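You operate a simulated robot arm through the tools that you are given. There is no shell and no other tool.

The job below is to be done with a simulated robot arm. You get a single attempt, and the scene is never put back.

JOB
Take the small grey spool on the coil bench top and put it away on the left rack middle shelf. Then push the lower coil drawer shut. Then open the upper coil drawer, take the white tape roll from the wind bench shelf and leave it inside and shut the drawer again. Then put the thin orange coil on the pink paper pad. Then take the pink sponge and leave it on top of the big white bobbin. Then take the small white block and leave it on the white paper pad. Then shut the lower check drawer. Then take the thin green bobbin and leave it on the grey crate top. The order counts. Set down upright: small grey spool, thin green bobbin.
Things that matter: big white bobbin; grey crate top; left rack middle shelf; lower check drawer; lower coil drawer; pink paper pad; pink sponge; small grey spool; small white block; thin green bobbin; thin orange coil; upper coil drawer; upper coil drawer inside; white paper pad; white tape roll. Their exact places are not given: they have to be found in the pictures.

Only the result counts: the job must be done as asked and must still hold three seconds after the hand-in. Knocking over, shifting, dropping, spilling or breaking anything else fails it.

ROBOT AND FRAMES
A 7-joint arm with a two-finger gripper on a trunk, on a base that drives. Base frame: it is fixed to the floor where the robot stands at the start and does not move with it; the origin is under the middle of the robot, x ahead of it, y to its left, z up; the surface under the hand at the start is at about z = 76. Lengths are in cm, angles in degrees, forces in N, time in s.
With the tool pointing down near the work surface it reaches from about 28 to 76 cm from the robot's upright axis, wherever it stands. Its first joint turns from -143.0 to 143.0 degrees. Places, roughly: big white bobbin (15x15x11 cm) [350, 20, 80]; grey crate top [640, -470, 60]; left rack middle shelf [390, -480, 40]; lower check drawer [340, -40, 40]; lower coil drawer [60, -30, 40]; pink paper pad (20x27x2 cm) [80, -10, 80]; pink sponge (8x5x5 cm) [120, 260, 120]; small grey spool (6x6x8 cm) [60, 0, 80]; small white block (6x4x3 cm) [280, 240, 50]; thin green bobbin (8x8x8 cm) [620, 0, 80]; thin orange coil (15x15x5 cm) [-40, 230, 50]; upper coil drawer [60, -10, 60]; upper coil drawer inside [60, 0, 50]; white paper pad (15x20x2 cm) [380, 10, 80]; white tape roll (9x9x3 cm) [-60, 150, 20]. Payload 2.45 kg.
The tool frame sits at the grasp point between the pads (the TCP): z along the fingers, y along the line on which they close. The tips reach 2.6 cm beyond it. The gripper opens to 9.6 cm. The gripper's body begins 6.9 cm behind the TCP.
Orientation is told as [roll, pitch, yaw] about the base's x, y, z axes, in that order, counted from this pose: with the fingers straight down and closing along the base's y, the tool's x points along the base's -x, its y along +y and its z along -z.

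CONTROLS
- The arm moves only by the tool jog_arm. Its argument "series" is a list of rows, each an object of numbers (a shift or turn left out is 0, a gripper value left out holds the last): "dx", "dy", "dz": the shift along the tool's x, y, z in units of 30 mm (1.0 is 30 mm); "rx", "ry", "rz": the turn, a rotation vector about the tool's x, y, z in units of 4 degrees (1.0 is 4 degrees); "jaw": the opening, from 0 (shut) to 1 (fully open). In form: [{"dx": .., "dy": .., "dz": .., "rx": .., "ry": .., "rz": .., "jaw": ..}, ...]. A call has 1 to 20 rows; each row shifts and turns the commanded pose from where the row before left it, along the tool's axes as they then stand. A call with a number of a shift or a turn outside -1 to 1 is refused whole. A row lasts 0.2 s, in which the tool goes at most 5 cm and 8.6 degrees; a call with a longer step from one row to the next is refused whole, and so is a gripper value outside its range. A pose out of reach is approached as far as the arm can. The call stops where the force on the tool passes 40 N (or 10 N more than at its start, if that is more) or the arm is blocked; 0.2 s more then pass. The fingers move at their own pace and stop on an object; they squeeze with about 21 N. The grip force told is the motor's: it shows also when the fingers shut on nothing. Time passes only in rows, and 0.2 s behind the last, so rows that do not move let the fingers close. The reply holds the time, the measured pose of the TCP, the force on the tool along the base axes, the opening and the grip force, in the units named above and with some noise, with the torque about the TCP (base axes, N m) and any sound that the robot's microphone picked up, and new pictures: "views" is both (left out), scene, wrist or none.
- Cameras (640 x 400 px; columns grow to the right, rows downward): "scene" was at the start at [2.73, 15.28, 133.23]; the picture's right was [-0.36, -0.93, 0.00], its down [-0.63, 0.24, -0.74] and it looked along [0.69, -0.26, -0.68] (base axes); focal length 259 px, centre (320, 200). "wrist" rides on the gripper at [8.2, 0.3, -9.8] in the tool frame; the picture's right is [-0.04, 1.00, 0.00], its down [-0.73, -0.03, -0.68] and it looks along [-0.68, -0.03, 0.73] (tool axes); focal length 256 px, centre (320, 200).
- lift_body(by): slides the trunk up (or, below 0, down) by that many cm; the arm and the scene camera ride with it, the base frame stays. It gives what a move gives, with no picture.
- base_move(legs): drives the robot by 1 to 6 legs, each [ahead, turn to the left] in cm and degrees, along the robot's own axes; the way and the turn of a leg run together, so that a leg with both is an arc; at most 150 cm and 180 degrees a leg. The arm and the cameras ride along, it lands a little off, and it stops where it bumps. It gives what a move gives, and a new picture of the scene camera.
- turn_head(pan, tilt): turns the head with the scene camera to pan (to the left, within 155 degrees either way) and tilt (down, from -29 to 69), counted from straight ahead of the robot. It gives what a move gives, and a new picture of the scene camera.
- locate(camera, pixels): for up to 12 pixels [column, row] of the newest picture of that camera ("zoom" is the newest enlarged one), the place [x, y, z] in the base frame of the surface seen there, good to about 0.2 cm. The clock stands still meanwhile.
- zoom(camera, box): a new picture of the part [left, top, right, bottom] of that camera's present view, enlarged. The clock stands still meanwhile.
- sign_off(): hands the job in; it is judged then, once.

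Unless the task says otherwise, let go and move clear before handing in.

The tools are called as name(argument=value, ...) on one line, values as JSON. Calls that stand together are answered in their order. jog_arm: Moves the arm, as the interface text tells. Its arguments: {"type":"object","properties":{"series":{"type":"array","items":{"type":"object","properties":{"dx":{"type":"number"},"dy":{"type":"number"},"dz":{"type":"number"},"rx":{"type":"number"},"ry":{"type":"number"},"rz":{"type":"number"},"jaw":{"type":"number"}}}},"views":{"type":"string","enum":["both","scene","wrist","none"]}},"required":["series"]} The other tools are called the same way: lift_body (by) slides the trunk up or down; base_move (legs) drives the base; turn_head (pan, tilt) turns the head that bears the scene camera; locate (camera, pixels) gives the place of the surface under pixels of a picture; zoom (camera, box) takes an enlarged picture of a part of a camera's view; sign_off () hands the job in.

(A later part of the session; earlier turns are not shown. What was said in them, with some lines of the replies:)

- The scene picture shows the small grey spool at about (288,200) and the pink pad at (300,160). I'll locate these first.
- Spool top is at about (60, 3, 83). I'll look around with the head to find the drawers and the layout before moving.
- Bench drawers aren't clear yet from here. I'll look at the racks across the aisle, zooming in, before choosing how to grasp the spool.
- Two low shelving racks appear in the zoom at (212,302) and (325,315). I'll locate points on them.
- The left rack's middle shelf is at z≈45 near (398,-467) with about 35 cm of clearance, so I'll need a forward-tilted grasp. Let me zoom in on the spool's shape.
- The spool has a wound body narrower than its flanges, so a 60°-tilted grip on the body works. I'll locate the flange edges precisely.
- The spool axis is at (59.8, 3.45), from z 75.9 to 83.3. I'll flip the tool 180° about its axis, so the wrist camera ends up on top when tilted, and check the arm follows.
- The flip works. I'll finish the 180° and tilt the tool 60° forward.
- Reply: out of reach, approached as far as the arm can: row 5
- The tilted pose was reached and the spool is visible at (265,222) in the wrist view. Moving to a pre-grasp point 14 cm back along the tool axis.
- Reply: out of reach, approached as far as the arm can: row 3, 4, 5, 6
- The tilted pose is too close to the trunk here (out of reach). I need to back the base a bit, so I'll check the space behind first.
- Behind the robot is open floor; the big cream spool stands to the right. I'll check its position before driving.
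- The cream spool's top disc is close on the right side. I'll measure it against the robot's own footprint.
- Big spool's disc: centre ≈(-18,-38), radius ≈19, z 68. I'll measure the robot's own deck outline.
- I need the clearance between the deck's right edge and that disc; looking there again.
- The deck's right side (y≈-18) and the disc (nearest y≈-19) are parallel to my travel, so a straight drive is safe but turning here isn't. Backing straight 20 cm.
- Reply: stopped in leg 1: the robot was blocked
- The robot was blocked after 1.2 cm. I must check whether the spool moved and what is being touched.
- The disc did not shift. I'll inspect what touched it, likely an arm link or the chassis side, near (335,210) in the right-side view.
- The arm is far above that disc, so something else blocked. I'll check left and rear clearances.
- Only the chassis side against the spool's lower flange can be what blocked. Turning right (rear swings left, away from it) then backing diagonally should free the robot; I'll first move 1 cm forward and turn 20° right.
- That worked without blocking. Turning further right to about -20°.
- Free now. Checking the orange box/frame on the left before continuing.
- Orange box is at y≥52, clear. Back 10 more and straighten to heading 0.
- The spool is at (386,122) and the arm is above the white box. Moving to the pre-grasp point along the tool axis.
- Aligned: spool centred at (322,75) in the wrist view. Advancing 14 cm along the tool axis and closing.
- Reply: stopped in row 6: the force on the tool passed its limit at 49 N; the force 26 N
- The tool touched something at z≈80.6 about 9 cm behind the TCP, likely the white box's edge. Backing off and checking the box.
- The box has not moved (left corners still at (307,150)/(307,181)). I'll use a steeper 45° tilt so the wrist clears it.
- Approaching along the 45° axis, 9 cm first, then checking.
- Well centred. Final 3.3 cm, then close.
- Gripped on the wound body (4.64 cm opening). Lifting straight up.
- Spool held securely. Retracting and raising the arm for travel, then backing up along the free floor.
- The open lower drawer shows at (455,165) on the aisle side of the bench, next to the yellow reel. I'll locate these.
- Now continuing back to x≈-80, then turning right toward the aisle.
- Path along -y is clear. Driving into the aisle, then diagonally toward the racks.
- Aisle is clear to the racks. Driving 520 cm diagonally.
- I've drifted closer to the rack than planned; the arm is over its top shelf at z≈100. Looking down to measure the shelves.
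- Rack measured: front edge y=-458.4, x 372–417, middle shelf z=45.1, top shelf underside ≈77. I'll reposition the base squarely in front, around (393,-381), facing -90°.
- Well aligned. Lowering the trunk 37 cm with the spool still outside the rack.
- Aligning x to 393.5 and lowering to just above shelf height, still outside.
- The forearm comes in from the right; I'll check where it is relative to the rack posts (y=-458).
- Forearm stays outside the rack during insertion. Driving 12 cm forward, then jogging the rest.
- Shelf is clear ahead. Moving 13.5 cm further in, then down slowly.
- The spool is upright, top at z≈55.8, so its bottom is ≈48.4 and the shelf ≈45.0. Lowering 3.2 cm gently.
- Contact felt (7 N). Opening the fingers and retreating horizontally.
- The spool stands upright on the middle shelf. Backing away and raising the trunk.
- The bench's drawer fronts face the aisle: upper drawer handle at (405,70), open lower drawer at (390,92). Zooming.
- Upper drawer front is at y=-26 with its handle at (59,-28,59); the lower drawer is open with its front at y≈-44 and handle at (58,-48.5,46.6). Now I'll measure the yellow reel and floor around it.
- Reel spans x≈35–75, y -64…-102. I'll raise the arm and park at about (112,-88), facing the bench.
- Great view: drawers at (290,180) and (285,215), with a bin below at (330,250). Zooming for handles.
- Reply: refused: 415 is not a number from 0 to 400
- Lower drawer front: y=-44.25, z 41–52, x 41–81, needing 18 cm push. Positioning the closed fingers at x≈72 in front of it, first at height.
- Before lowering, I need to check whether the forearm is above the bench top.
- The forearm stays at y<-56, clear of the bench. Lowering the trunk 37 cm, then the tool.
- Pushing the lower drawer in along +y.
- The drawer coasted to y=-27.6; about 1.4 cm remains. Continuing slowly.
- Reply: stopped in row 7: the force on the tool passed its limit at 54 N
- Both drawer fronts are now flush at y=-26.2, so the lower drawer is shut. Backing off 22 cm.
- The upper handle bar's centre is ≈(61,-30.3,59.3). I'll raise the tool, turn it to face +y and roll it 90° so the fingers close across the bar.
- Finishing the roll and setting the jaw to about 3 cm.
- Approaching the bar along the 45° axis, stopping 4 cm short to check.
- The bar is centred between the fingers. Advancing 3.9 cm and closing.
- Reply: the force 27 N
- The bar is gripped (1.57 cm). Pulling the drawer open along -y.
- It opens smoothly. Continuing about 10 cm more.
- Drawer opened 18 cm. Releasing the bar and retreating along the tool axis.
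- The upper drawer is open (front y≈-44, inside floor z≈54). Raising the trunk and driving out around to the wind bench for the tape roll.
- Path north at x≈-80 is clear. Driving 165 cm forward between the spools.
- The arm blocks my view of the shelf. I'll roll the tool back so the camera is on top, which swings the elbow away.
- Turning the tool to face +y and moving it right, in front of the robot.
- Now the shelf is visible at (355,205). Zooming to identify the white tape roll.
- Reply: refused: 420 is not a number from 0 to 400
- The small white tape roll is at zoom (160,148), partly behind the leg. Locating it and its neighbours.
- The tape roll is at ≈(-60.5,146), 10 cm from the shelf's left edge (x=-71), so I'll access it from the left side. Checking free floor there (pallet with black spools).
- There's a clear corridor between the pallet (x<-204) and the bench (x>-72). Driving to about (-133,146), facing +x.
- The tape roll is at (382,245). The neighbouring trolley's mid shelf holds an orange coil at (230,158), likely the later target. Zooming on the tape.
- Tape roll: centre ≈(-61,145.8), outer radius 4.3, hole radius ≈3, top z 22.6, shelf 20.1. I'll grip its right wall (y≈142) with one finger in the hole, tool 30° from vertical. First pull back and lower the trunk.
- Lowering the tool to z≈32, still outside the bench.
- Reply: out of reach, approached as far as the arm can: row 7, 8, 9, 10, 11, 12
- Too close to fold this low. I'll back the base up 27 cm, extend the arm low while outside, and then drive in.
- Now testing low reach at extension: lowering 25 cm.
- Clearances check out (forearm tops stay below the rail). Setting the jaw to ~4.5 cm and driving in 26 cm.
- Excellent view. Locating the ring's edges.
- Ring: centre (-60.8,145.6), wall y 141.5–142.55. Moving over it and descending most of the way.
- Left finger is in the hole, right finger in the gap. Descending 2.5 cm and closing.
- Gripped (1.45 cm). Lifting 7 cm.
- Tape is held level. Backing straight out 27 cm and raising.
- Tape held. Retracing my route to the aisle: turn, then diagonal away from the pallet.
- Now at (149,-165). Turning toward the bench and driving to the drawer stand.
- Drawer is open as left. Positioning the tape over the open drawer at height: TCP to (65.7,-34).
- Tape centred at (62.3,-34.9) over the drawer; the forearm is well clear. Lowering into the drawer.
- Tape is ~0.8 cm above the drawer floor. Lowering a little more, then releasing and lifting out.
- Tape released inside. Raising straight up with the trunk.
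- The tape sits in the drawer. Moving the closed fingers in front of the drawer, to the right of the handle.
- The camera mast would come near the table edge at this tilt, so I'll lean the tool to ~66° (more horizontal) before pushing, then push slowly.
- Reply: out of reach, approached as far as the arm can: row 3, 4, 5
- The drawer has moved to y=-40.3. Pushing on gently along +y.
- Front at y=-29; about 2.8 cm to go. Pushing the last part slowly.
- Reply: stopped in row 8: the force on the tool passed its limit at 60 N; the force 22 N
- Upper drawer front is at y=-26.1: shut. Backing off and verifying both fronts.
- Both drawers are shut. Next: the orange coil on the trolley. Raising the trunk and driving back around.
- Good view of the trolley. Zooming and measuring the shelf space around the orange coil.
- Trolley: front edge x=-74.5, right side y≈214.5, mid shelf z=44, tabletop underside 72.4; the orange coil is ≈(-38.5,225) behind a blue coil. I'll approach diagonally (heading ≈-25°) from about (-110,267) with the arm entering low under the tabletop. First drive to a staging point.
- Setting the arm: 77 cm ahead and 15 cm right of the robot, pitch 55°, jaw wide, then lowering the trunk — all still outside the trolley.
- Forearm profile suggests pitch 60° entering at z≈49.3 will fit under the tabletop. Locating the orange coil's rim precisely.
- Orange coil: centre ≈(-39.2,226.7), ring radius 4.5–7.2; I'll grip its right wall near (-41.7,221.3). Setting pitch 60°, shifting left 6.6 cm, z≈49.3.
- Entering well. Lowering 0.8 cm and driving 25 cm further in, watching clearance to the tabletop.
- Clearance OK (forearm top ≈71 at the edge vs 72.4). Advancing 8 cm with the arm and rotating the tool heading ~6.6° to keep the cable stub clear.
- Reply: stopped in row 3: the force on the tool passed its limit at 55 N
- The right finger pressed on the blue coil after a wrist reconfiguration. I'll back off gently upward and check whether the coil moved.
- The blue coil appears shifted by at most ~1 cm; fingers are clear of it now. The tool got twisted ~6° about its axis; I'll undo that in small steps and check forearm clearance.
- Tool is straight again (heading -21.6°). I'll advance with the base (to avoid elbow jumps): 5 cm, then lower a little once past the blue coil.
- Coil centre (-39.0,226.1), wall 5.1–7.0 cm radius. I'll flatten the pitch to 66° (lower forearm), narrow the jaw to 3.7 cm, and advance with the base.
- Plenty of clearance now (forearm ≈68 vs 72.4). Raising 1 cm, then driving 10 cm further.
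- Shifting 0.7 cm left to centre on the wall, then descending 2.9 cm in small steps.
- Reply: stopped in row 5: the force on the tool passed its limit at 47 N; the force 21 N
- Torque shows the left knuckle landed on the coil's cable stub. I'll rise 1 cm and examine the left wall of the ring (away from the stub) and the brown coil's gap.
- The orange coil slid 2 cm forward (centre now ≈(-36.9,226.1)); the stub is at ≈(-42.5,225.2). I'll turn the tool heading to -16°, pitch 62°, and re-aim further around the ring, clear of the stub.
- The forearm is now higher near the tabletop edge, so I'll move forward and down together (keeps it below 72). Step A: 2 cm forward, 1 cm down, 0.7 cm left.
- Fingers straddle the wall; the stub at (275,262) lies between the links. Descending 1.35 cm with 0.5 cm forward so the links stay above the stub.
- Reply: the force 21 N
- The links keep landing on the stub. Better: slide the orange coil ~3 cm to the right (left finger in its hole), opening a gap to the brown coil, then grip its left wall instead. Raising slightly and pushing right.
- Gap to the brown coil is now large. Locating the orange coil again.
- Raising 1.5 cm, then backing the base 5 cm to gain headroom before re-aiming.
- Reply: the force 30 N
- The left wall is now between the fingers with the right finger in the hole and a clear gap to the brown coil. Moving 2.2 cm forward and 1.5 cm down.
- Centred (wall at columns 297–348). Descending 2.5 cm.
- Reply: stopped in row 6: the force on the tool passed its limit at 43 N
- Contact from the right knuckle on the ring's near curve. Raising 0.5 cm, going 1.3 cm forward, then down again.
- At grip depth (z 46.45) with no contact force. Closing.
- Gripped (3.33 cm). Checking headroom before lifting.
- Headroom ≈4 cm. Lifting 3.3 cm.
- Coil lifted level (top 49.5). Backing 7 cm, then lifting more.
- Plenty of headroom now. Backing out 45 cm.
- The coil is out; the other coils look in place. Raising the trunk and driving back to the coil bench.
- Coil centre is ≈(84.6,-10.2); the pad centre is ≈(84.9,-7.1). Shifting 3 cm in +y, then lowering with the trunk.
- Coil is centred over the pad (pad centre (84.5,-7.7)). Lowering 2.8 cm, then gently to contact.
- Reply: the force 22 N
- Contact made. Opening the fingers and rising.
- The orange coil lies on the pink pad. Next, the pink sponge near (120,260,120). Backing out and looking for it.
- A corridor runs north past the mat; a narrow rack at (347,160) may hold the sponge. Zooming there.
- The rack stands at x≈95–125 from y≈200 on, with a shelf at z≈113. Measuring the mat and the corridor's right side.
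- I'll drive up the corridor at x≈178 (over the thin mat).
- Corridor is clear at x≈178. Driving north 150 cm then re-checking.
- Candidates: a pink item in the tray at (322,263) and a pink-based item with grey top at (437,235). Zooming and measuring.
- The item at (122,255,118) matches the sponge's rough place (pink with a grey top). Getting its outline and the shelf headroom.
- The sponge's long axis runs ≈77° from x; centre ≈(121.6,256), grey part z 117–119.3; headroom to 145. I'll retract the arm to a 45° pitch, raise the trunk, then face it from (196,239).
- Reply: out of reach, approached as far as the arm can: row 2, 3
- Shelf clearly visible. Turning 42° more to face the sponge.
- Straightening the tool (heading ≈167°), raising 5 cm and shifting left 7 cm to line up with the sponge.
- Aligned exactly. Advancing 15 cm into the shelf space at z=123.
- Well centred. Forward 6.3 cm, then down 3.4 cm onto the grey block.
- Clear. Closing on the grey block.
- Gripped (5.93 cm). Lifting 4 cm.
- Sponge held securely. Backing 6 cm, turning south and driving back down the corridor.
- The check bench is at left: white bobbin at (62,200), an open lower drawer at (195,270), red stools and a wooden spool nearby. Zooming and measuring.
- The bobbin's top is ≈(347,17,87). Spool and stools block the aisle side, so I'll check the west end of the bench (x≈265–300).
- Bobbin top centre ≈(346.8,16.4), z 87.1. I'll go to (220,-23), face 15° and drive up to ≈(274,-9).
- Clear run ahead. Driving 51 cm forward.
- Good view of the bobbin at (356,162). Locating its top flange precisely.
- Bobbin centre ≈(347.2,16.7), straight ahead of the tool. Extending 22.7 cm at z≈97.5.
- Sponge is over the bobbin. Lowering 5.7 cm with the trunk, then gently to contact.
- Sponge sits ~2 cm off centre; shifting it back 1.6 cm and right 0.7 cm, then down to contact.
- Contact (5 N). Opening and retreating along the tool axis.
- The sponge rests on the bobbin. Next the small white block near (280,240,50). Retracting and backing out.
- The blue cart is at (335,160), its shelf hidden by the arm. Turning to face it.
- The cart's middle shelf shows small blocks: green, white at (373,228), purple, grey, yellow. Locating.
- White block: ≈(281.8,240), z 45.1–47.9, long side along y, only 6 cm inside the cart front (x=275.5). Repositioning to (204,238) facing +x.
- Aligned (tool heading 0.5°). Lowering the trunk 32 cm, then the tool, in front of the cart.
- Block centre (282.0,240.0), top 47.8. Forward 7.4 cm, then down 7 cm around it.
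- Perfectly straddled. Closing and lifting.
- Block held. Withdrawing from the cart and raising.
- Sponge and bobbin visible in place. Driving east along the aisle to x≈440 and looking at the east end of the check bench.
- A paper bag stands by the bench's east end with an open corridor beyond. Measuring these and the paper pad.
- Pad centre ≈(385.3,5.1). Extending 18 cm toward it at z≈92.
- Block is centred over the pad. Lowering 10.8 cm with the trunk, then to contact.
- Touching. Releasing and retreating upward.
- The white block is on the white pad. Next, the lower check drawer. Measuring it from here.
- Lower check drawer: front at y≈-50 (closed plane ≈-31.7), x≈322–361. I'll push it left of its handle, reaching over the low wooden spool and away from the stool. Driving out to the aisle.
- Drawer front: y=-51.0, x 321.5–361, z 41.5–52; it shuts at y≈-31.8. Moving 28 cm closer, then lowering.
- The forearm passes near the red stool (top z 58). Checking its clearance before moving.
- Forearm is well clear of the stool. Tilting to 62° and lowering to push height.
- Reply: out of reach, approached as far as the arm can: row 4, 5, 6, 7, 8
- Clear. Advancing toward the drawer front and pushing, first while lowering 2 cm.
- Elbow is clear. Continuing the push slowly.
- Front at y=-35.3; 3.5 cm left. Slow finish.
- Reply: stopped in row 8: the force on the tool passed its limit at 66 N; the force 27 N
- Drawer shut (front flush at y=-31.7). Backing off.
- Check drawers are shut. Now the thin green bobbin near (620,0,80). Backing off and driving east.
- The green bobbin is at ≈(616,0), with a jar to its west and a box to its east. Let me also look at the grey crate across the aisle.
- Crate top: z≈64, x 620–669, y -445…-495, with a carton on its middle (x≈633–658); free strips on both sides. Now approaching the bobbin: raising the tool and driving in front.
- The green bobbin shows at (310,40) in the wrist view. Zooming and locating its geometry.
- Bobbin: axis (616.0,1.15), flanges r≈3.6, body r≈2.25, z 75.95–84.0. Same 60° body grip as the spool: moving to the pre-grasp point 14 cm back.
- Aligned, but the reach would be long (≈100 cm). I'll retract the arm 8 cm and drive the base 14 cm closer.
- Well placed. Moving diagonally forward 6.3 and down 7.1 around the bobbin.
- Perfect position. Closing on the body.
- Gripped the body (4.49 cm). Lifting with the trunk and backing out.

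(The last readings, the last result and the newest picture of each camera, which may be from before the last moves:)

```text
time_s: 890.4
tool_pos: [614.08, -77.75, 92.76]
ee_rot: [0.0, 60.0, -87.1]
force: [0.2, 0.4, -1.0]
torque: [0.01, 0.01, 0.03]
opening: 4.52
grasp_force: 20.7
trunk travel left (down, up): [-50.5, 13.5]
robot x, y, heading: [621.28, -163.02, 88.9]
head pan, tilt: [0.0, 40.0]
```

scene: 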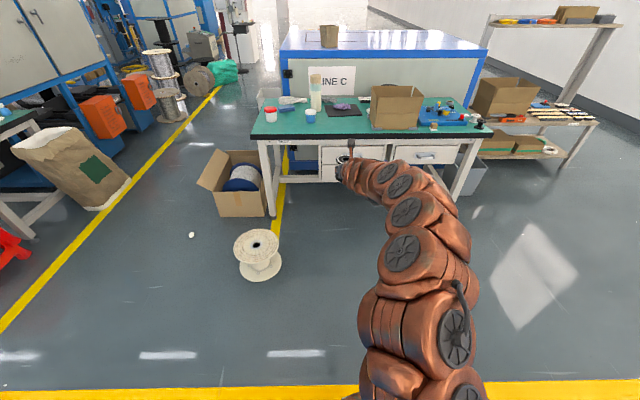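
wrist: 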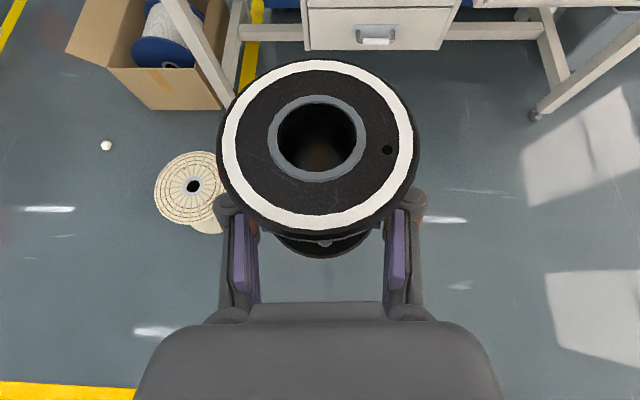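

Bobbin held upright. Turning to face the crate and driving across the aisle.

base_move(legs=[[0, 180], [140, 0]])

turn_head(pan=0, tilt=30)

zoom(camera="scene", box=[200, 90, 440, 240])

```text
time_s: 904.7
tool_pos: [625.61, -388.05, 92.83]
ee_rot: [-0.2, 60.0, 92.9]
force: [-0.7, -0.3, -1.6]
torque: [0.0, -0.04, -0.02]
opening: 4.51
grasp_force: 20.7
trunk travel left (down, up): [-50.5, 13.5]
robot x, y, heading: [618.48, -302.67, -91.1]
head pan, tilt: [0.0, 40.0]
```

scene: 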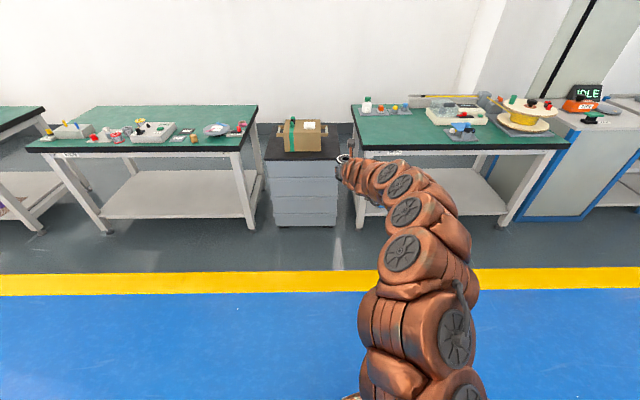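

```text
time_s: 905.4
tool_pos: [625.54, -388.08, 92.73]
ee_rot: [-0.2, 60.0, 93.0]
force: [0.5, 0.8, -0.6]
torque: [-0.02, -0.01, 0.0]
opening: 4.52
grasp_force: 21.3
trunk travel left (down, up): [-50.5, 13.5]
robot x, y, heading: [618.19, -302.42, -91.0]
head pan, tilt: [0.0, 30.0]
```

scene: 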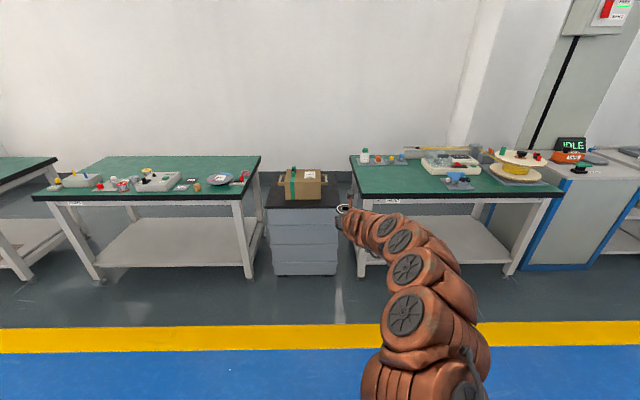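

```text
2.67 times, centred on (320, 165) of scene
```

zoom: 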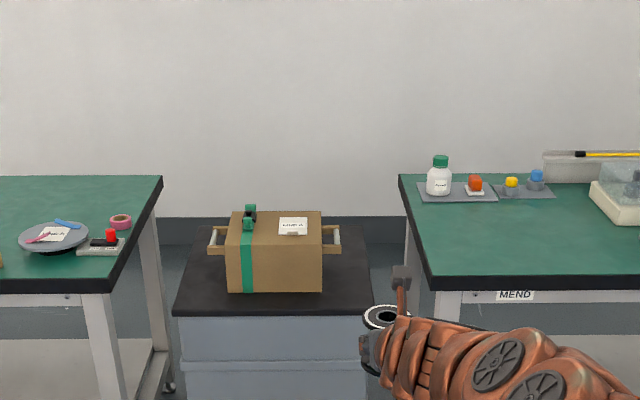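

locate(camera="zoom", pixels=[[178, 308], [368, 308], [200, 235], [365, 235], [228, 285], [320, 285], [345, 270], [200, 280], [275, 300], [350, 240], [430, 285], [122, 285]])

locate(camera="zoom", pixels=[[275, 215], [322, 215], [232, 215], [338, 245], [215, 245], [345, 290], [335, 300], [400, 180], [160, 180], [250, 218], [330, 255], [360, 300]])

```text
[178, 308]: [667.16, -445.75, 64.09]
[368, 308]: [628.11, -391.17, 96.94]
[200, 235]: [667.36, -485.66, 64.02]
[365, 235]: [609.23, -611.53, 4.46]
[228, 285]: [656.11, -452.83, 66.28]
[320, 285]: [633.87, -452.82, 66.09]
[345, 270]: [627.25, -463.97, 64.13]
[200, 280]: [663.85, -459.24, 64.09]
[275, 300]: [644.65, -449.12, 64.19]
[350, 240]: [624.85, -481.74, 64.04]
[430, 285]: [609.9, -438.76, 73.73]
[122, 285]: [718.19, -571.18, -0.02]
```

```text
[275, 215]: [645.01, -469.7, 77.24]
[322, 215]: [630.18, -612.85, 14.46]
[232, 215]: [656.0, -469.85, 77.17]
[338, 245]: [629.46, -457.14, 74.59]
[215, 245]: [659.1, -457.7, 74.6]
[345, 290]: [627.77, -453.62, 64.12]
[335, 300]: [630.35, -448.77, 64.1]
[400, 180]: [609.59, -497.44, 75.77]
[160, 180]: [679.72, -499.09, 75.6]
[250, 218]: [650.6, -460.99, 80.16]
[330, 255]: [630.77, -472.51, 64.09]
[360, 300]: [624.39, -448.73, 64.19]
```

Free front-right corner of the crate: target axis (625.9,-452), z 64.1; box starts at x=633.7, its handle at (629.5,-457,74.6). Driving 63 cm forward at height.

base_move(legs=[[62.5, 0]])

turn_head(pan=0, tilt=45)

jog_arm(series=[{}], views="wrist")

locate(camera="wrist", pixels=[[318, 65], [318, 232], [225, 145], [412, 145], [200, 250], [440, 250], [320, 280], [250, 270]])

```text
time_s: 908.9
tool_pos: [624.56, -449.74, 92.87]
ee_rot: [-0.1, 60.0, 92.8]
force: [-0.5, -0.6, -0.7]
torque: [-0.02, 0.0, 0.0]
opening: 4.52
grasp_force: 21.2
trunk travel left (down, up): [-50.5, 13.5]
robot x, y, heading: [617.07, -364.31, -91.1]
head pan, tilt: [0.0, 30.0]
```

scene: 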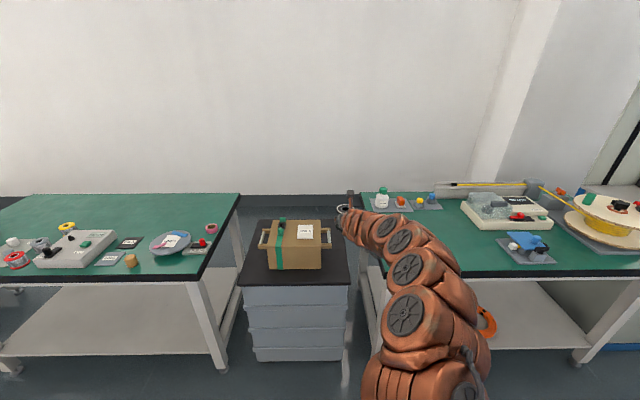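

```text
time_s: 909.6
tool_pos: [624.44, -449.91, 92.78]
ee_rot: [-0.2, 60.0, 92.8]
force: [-0.2, -0.3, 0.1]
torque: [0.01, 0.02, 0.02]
opening: 4.5
grasp_force: 21.0
trunk travel left (down, up): [-50.5, 13.5]
robot x, y, heading: [617.43, -364.12, -91.3]
head pan, tilt: [0.0, 45.0]
```

scene: 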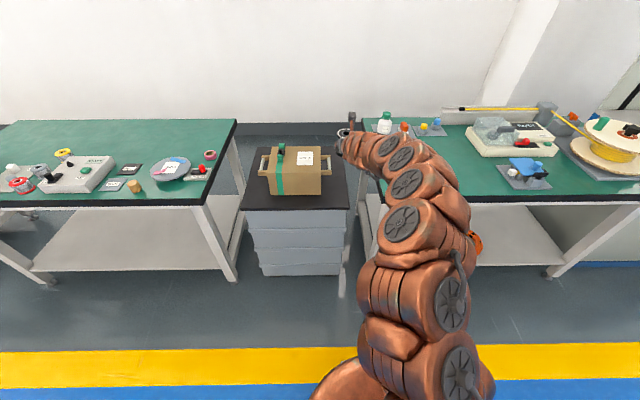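

```text
time_s: 910.0
tool_pos: [624.48, -449.68, 92.84]
ee_rot: [-0.2, 60.0, 92.9]
force: [0.2, 0.1, -0.5]
torque: [0.03, 0.01, -0.01]
opening: 4.5
grasp_force: 21.3
trunk travel left (down, up): [-50.5, 13.5]
robot x, y, heading: [616.98, -364.58, -91.0]
head pan, tilt: [0.0, 45.0]
```

wrist: 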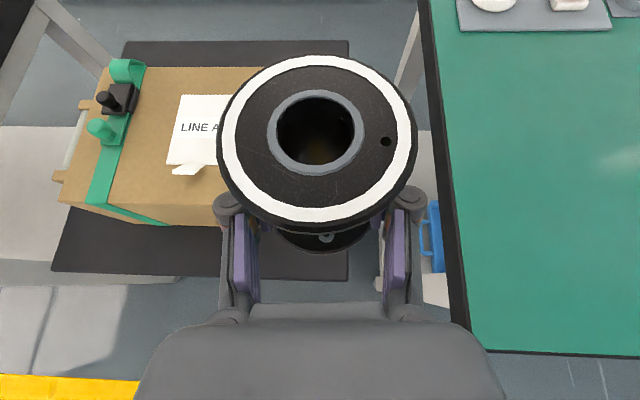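

```text
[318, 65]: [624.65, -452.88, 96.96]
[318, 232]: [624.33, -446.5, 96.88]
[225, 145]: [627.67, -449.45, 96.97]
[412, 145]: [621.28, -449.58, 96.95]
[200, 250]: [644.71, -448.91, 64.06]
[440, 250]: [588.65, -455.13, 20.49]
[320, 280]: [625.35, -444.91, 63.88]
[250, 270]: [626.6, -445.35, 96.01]
```

Bobbin is upright (top level at z 96.9). Shifting to axis (626.3,-452.2), then lowering with the trunk.

jog_arm(series=[{"dx": 0.215, "dz": 0.375, "dy": -0.28}, {"dx": 0.215, "dz": 0.375, "dy": -0.28}, {}], views="none")

lift_body(by=-18)

jog_arm(series=[{}])

locate(camera="wrist", pixels=[[318, 65], [318, 232], [225, 145], [412, 145], [350, 300], [320, 290], [200, 250], [150, 150]])

```text
time_s: 910.8
tool_pos: [626.29, -452.2, 92.81]
ee_rot: [-0.2, 59.9, 92.8]
force: [0.7, -0.2, -0.3]
torque: [0.03, -0.01, -0.02]
opening: 4.5
grasp_force: 21.2
trunk travel left (down, up): [-50.5, 13.5]
robot x, y, heading: [617.02, -364.66, -91.2]
head pan, tilt: [0.0, 45.0]
```

```text
time_s: 912.8
tool_pos: [626.32, -452.09, 74.8]
ee_rot: [-0.2, 60.0, 92.9]
force: [-0.5, -0.6, -1.0]
torque: [0.04, 0.03, 0.03]
opening: 4.51
grasp_force: 20.9
trunk travel left (down, up): [-32.5, 31.5]
robot x, y, heading: [617.43, -364.35, -91.3]
head pan, tilt: [0.0, 45.0]
```

```text
time_s: 913.2
tool_pos: [626.42, -452.15, 74.88]
ee_rot: [-0.1, 60.0, 92.9]
force: [0.1, 0.0, -0.5]
torque: [-0.01, 0.01, 0.0]
opening: 4.51
grasp_force: 21.2
trunk travel left (down, up): [-32.5, 31.5]
robot x, y, heading: [617.57, -364.38, -91.1]
head pan, tilt: [0.0, 45.0]
```

scene: 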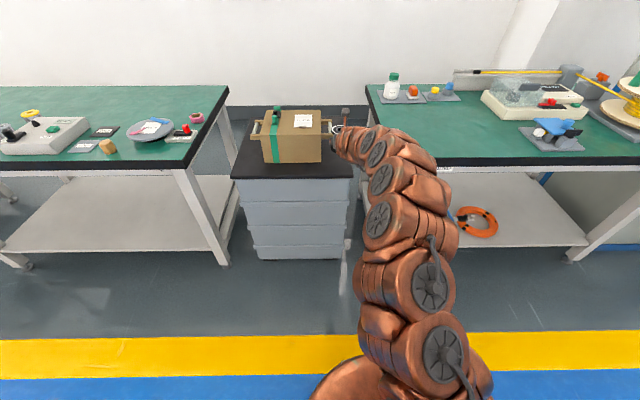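
wrist: 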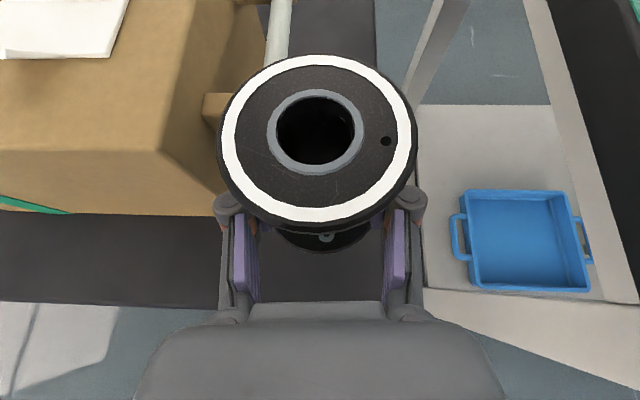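

```text
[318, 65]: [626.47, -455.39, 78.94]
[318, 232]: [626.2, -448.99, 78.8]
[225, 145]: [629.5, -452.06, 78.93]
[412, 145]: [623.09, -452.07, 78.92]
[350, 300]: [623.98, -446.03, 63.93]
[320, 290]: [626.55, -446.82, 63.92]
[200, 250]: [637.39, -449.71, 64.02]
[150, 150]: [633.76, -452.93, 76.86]
```

locate(camera="wrist", pixels=[[212, 100], [212, 115], [220, 105], [278, 40], [285, 20], [265, 50]])

zoom(camera="scene", box=[220, 90, 400, 210])

```text
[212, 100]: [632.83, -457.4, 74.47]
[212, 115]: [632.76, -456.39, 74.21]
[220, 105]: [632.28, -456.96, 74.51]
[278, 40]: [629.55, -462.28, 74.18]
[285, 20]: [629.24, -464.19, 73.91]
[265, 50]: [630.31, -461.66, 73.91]
```

```text
3.33 times, centred on (310, 150) of scene
```

zoom: 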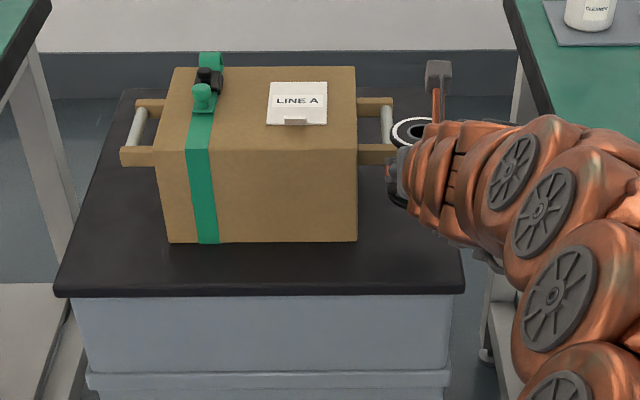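

The carton's handle bracket is ≈1 cm from the path; I'll shift back 0.8 cm for margin, then lower.

jog_arm(series=[{"dx": -0.133, "dz": -0.23, "dy": 0.12}, {}], views="none")

lift_body(by=-6.4)

jog_arm(series=[{}], views="wrist")

locate(camera="wrist", pixels=[[318, 65], [318, 232], [225, 145], [412, 145], [320, 285]])

```text
time_s: 913.8
tool_pos: [625.89, -451.33, 74.83]
ee_rot: [-0.2, 59.9, 92.9]
force: [-0.1, -0.1, -0.2]
torque: [0.05, -0.02, -0.01]
opening: 4.5
grasp_force: 21.2
trunk travel left (down, up): [-32.5, 31.5]
robot x, y, heading: [617.36, -363.8, -91.1]
head pan, tilt: [0.0, 45.0]
```

```text
time_s: 914.9
tool_pos: [626.03, -451.22, 68.35]
ee_rot: [0.0, 60.0, 93.0]
force: [-0.6, 0.0, -0.2]
torque: [0.01, 0.03, 0.01]
opening: 4.49
grasp_force: 21.0
trunk travel left (down, up): [-26.1, 37.9]
robot x, y, heading: [617.49, -364.19, -90.6]
head pan, tilt: [0.0, 45.0]
```

```text
time_s: 915.3
tool_pos: [625.99, -451.38, 68.44]
ee_rot: [0.0, 60.0, 92.9]
force: [0.4, -0.6, 0.0]
torque: [0.01, 0.0, 0.0]
opening: 4.52
grasp_force: 21.1
trunk travel left (down, up): [-26.1, 37.9]
robot x, y, heading: [617.41, -364.43, -91.1]
head pan, tilt: [0.0, 45.0]
```

wrist: 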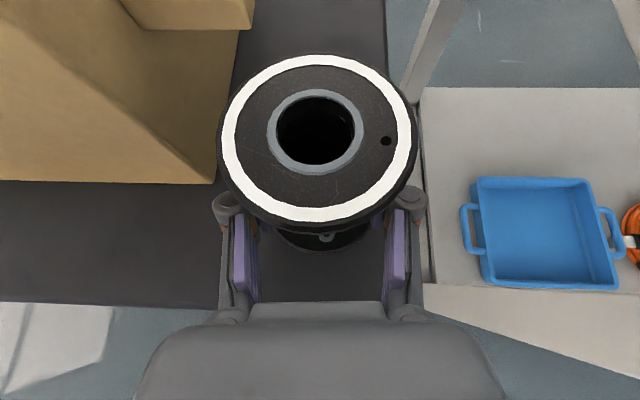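

```text
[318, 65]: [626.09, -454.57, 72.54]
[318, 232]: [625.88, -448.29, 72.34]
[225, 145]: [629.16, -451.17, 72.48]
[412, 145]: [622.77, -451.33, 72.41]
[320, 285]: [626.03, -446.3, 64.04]
```

Bottom ≈0.35 cm above the crate. Lowering gently to contact.

jog_arm(series=[{"dx": -0.06, "dz": 0.035}, {}, {"dx": -0.035, "dz": 0.02}, {}], views="none")

jog_arm(series=[{"dx": -0.03, "dz": 0.017}, {}], views="none")

```text
time_s: 916.3
tool_pos: [625.96, -451.33, 67.99]
ee_rot: [0.0, 60.0, 92.9]
force: [0.1, -0.3, -0.2]
torque: [-0.02, -0.01, -0.01]
opening: 4.51
grasp_force: 21.0
trunk travel left (down, up): [-26.1, 37.9]
robot x, y, heading: [617.18, -364.44, -90.9]
head pan, tilt: [0.0, 45.0]
```

```text
time_s: 916.9
tool_pos: [625.95, -451.29, 67.86]
ee_rot: [-0.1, 60.1, 93.0]
force: [-0.4, 0.5, -1.0]
torque: [0.02, 0.01, -0.03]
opening: 4.52
grasp_force: 21.0
trunk travel left (down, up): [-26.1, 37.9]
robot x, y, heading: [617.42, -364.08, -91.1]
head pan, tilt: [0.0, 45.0]
```

jog_arm(series=[{"dx": -0.04, "dz": 0.023}, {}, {}], views="none")

jog_arm(series=[{"dx": -0.04, "dz": 0.023}, {}, {}], views="none")

```text
time_s: 917.7
tool_pos: [625.99, -451.32, 67.88]
ee_rot: [-0.1, 60.2, 93.0]
force: [0.9, -1.4, 8.0]
torque: [0.11, -0.02, -0.05]
opening: 4.49
grasp_force: 20.9
trunk travel left (down, up): [-26.1, 37.9]
robot x, y, heading: [617.9, -364.29, -91.1]
head pan, tilt: [0.0, 45.0]
```

```text
time_s: 918.5
tool_pos: [625.98, -451.37, 67.64]
ee_rot: [-0.1, 60.0, 93.0]
force: [1.0, -1.7, 15.1]
torque: [-0.2, 0.0, -0.05]
opening: 4.52
grasp_force: 21.1
trunk travel left (down, up): [-26.1, 37.9]
robot x, y, heading: [616.97, -364.57, -91.1]
head pan, tilt: [0.0, 45.0]
```

Firm contact. Opening to 6.8 cm and retreating straight back horizontally.

jog_arm(series=[{"dx": 0.03, "dz": -0.017}, {"jaw": 0.52}, {"jaw": 0.6}, {"jaw": 0.7}, {}, {}], views="wrist")

jog_arm(series=[{"dx": -0.15, "dz": -0.26}, {"dx": -0.3, "dz": -0.52}, {"dx": -0.4, "dz": -0.69}, {"dx": -0.4, "dz": -0.69}, {"dx": -0.4, "dz": -0.69}, {"dx": -0.4, "dz": -0.69}, {}])

```text
time_s: 919.9
tool_pos: [626.08, -451.24, 67.8]
ee_rot: [-0.1, 60.0, 92.9]
force: [0.0, -0.3, -0.4]
torque: [-0.02, -0.01, -0.01]
opening: 6.72
grasp_force: 0.2
trunk travel left (down, up): [-26.1, 37.9]
robot x, y, heading: [617.01, -364.37, -91.1]
head pan, tilt: [0.0, 45.0]
```

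wrist: 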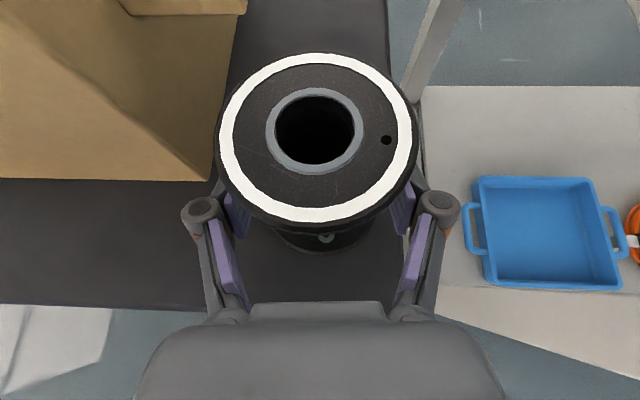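

```text
time_s: 921.5
tool_pos: [625.34, -439.18, 67.62]
ee_rot: [-0.1, 60.0, 92.9]
force: [0.9, 0.7, 0.6]
torque: [0.01, 0.0, 0.02]
opening: 6.71
grasp_force: 0.0
trunk travel left (down, up): [-26.1, 37.9]
robot x, y, heading: [617.16, -364.17, -90.8]
head pan, tilt: [0.0, 45.0]
```

scene: 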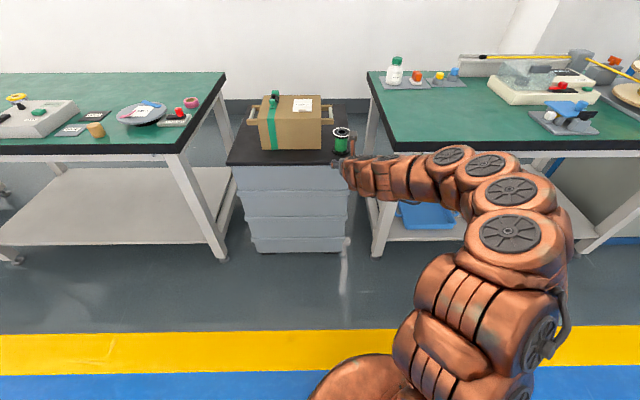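
wrist: 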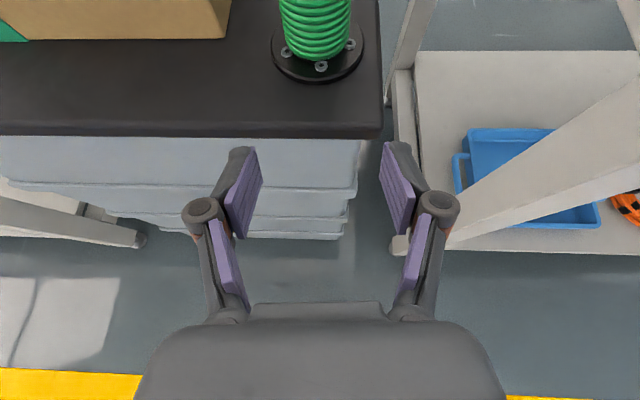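

The bobbin stands on the crate. Backing away and verifying.

base_move(legs=[[-40, 0]])

zoom(camera="scene", box=[240, 60, 420, 190])

turn_head(pan=-50, tilt=15)

zoom(camera="scene", box=[240, 120, 440, 260])

```text
time_s: 924.0
tool_pos: [626.04, -399.16, 67.62]
ee_rot: [-0.1, 60.0, 92.8]
force: [0.7, 0.4, 0.5]
torque: [-0.02, 0.0, 0.01]
opening: 6.73
grasp_force: 0.1
trunk travel left (down, up): [-26.1, 37.9]
robot x, y, heading: [617.94, -323.9, -90.9]
head pan, tilt: [0.0, 45.0]
```

scene: 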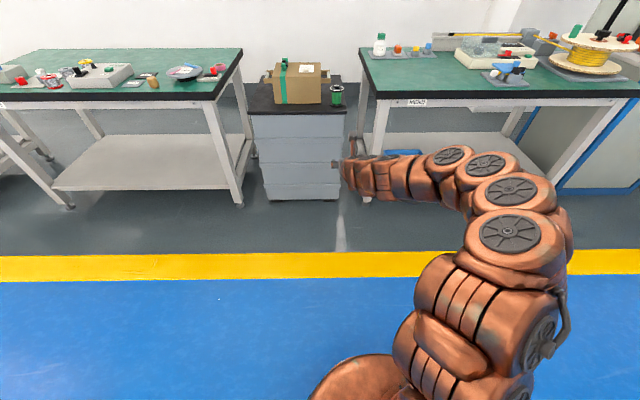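

```text
3.08 times, centred on (330, 125) of scene
```

zoom: 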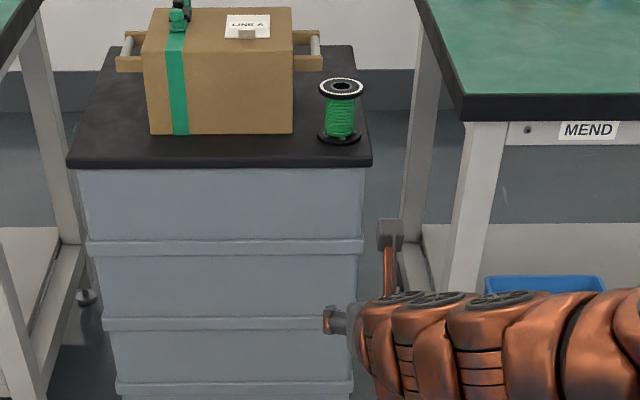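

```text
time_s: 925.1
tool_pos: [625.96, -399.07, 67.7]
ee_rot: [-0.1, 60.0, 92.9]
force: [-1.1, 0.2, -0.4]
torque: [0.0, -0.06, 0.02]
opening: 6.73
grasp_force: 0.1
trunk travel left (down, up): [-26.1, 37.9]
robot x, y, heading: [617.71, -324.37, -90.7]
head pan, tilt: [-50.0, 15.0]
```

scene: 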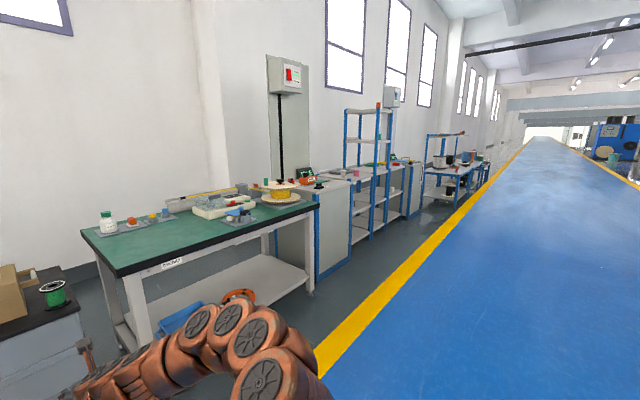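

```text
2.86 times, centred on (340, 190) of scene
```

zoom: 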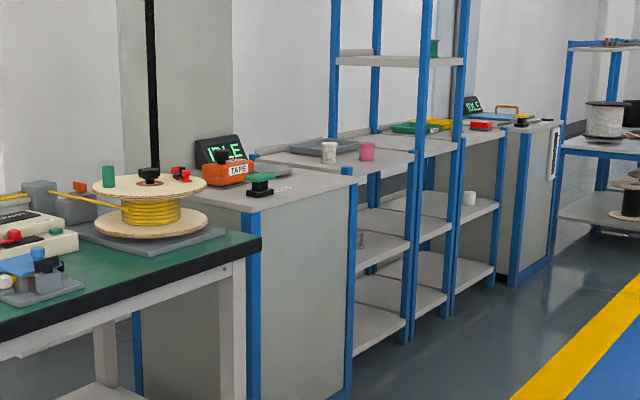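

The green bobbin stands upright on the crate top, and the grey spool is still upright on the left rack's middle shelf. All eight steps are done in order and the gripper is empty and clear. One thing to note: the blue coil on the trolley shelf got nudged by about 1 cm while I fetched the orange coil. Handing in.

sign_off()

```text
The job is handed in.
```

I did all eight steps in the order given and handed the job in. One thing beside the job moved: the blue coil on the trolley's middle shelf shifted about 1 cm. I did not put it back, so that could count against the "nothing else shifted" rule.

| Step | Result |
|---|---|
| Small grey spool | Upright on the left rack middle shelf; still there when I looked at the end |
| Lower coil drawer | Shut, flush with the upper drawer front |
| White tape roll | Set flat inside the upper coil drawer; drawer pushed shut again |
| Thin orange coil | On the pink paper pad, roughly centred |
| Pink sponge | On top of the big white bobbin. I took it to be the pink pad with the grey top at about [122, 255, 118], not the pink block in the tray, because it was nearer the place given |
| Small white block | On the white paper pad |
| Lower check drawer | Shut, flush with the upper drawer front |
| Thin green bobbin | Upright on the front-right corner of the grey crate top, beside the carton |

- **Blue coil:** the gripper pressed on it while I was reaching past for the orange coil.
- **White box:** early on, the arm also pressed on the long white box on the coil bench with about 49 N. The box did not visibly move.
- **Cream spool:** the base bumped something while backing off at the start, probably the big cream spool, whose top disc did not move by my measurements.

The gripper was empty and clear of everything at the end.
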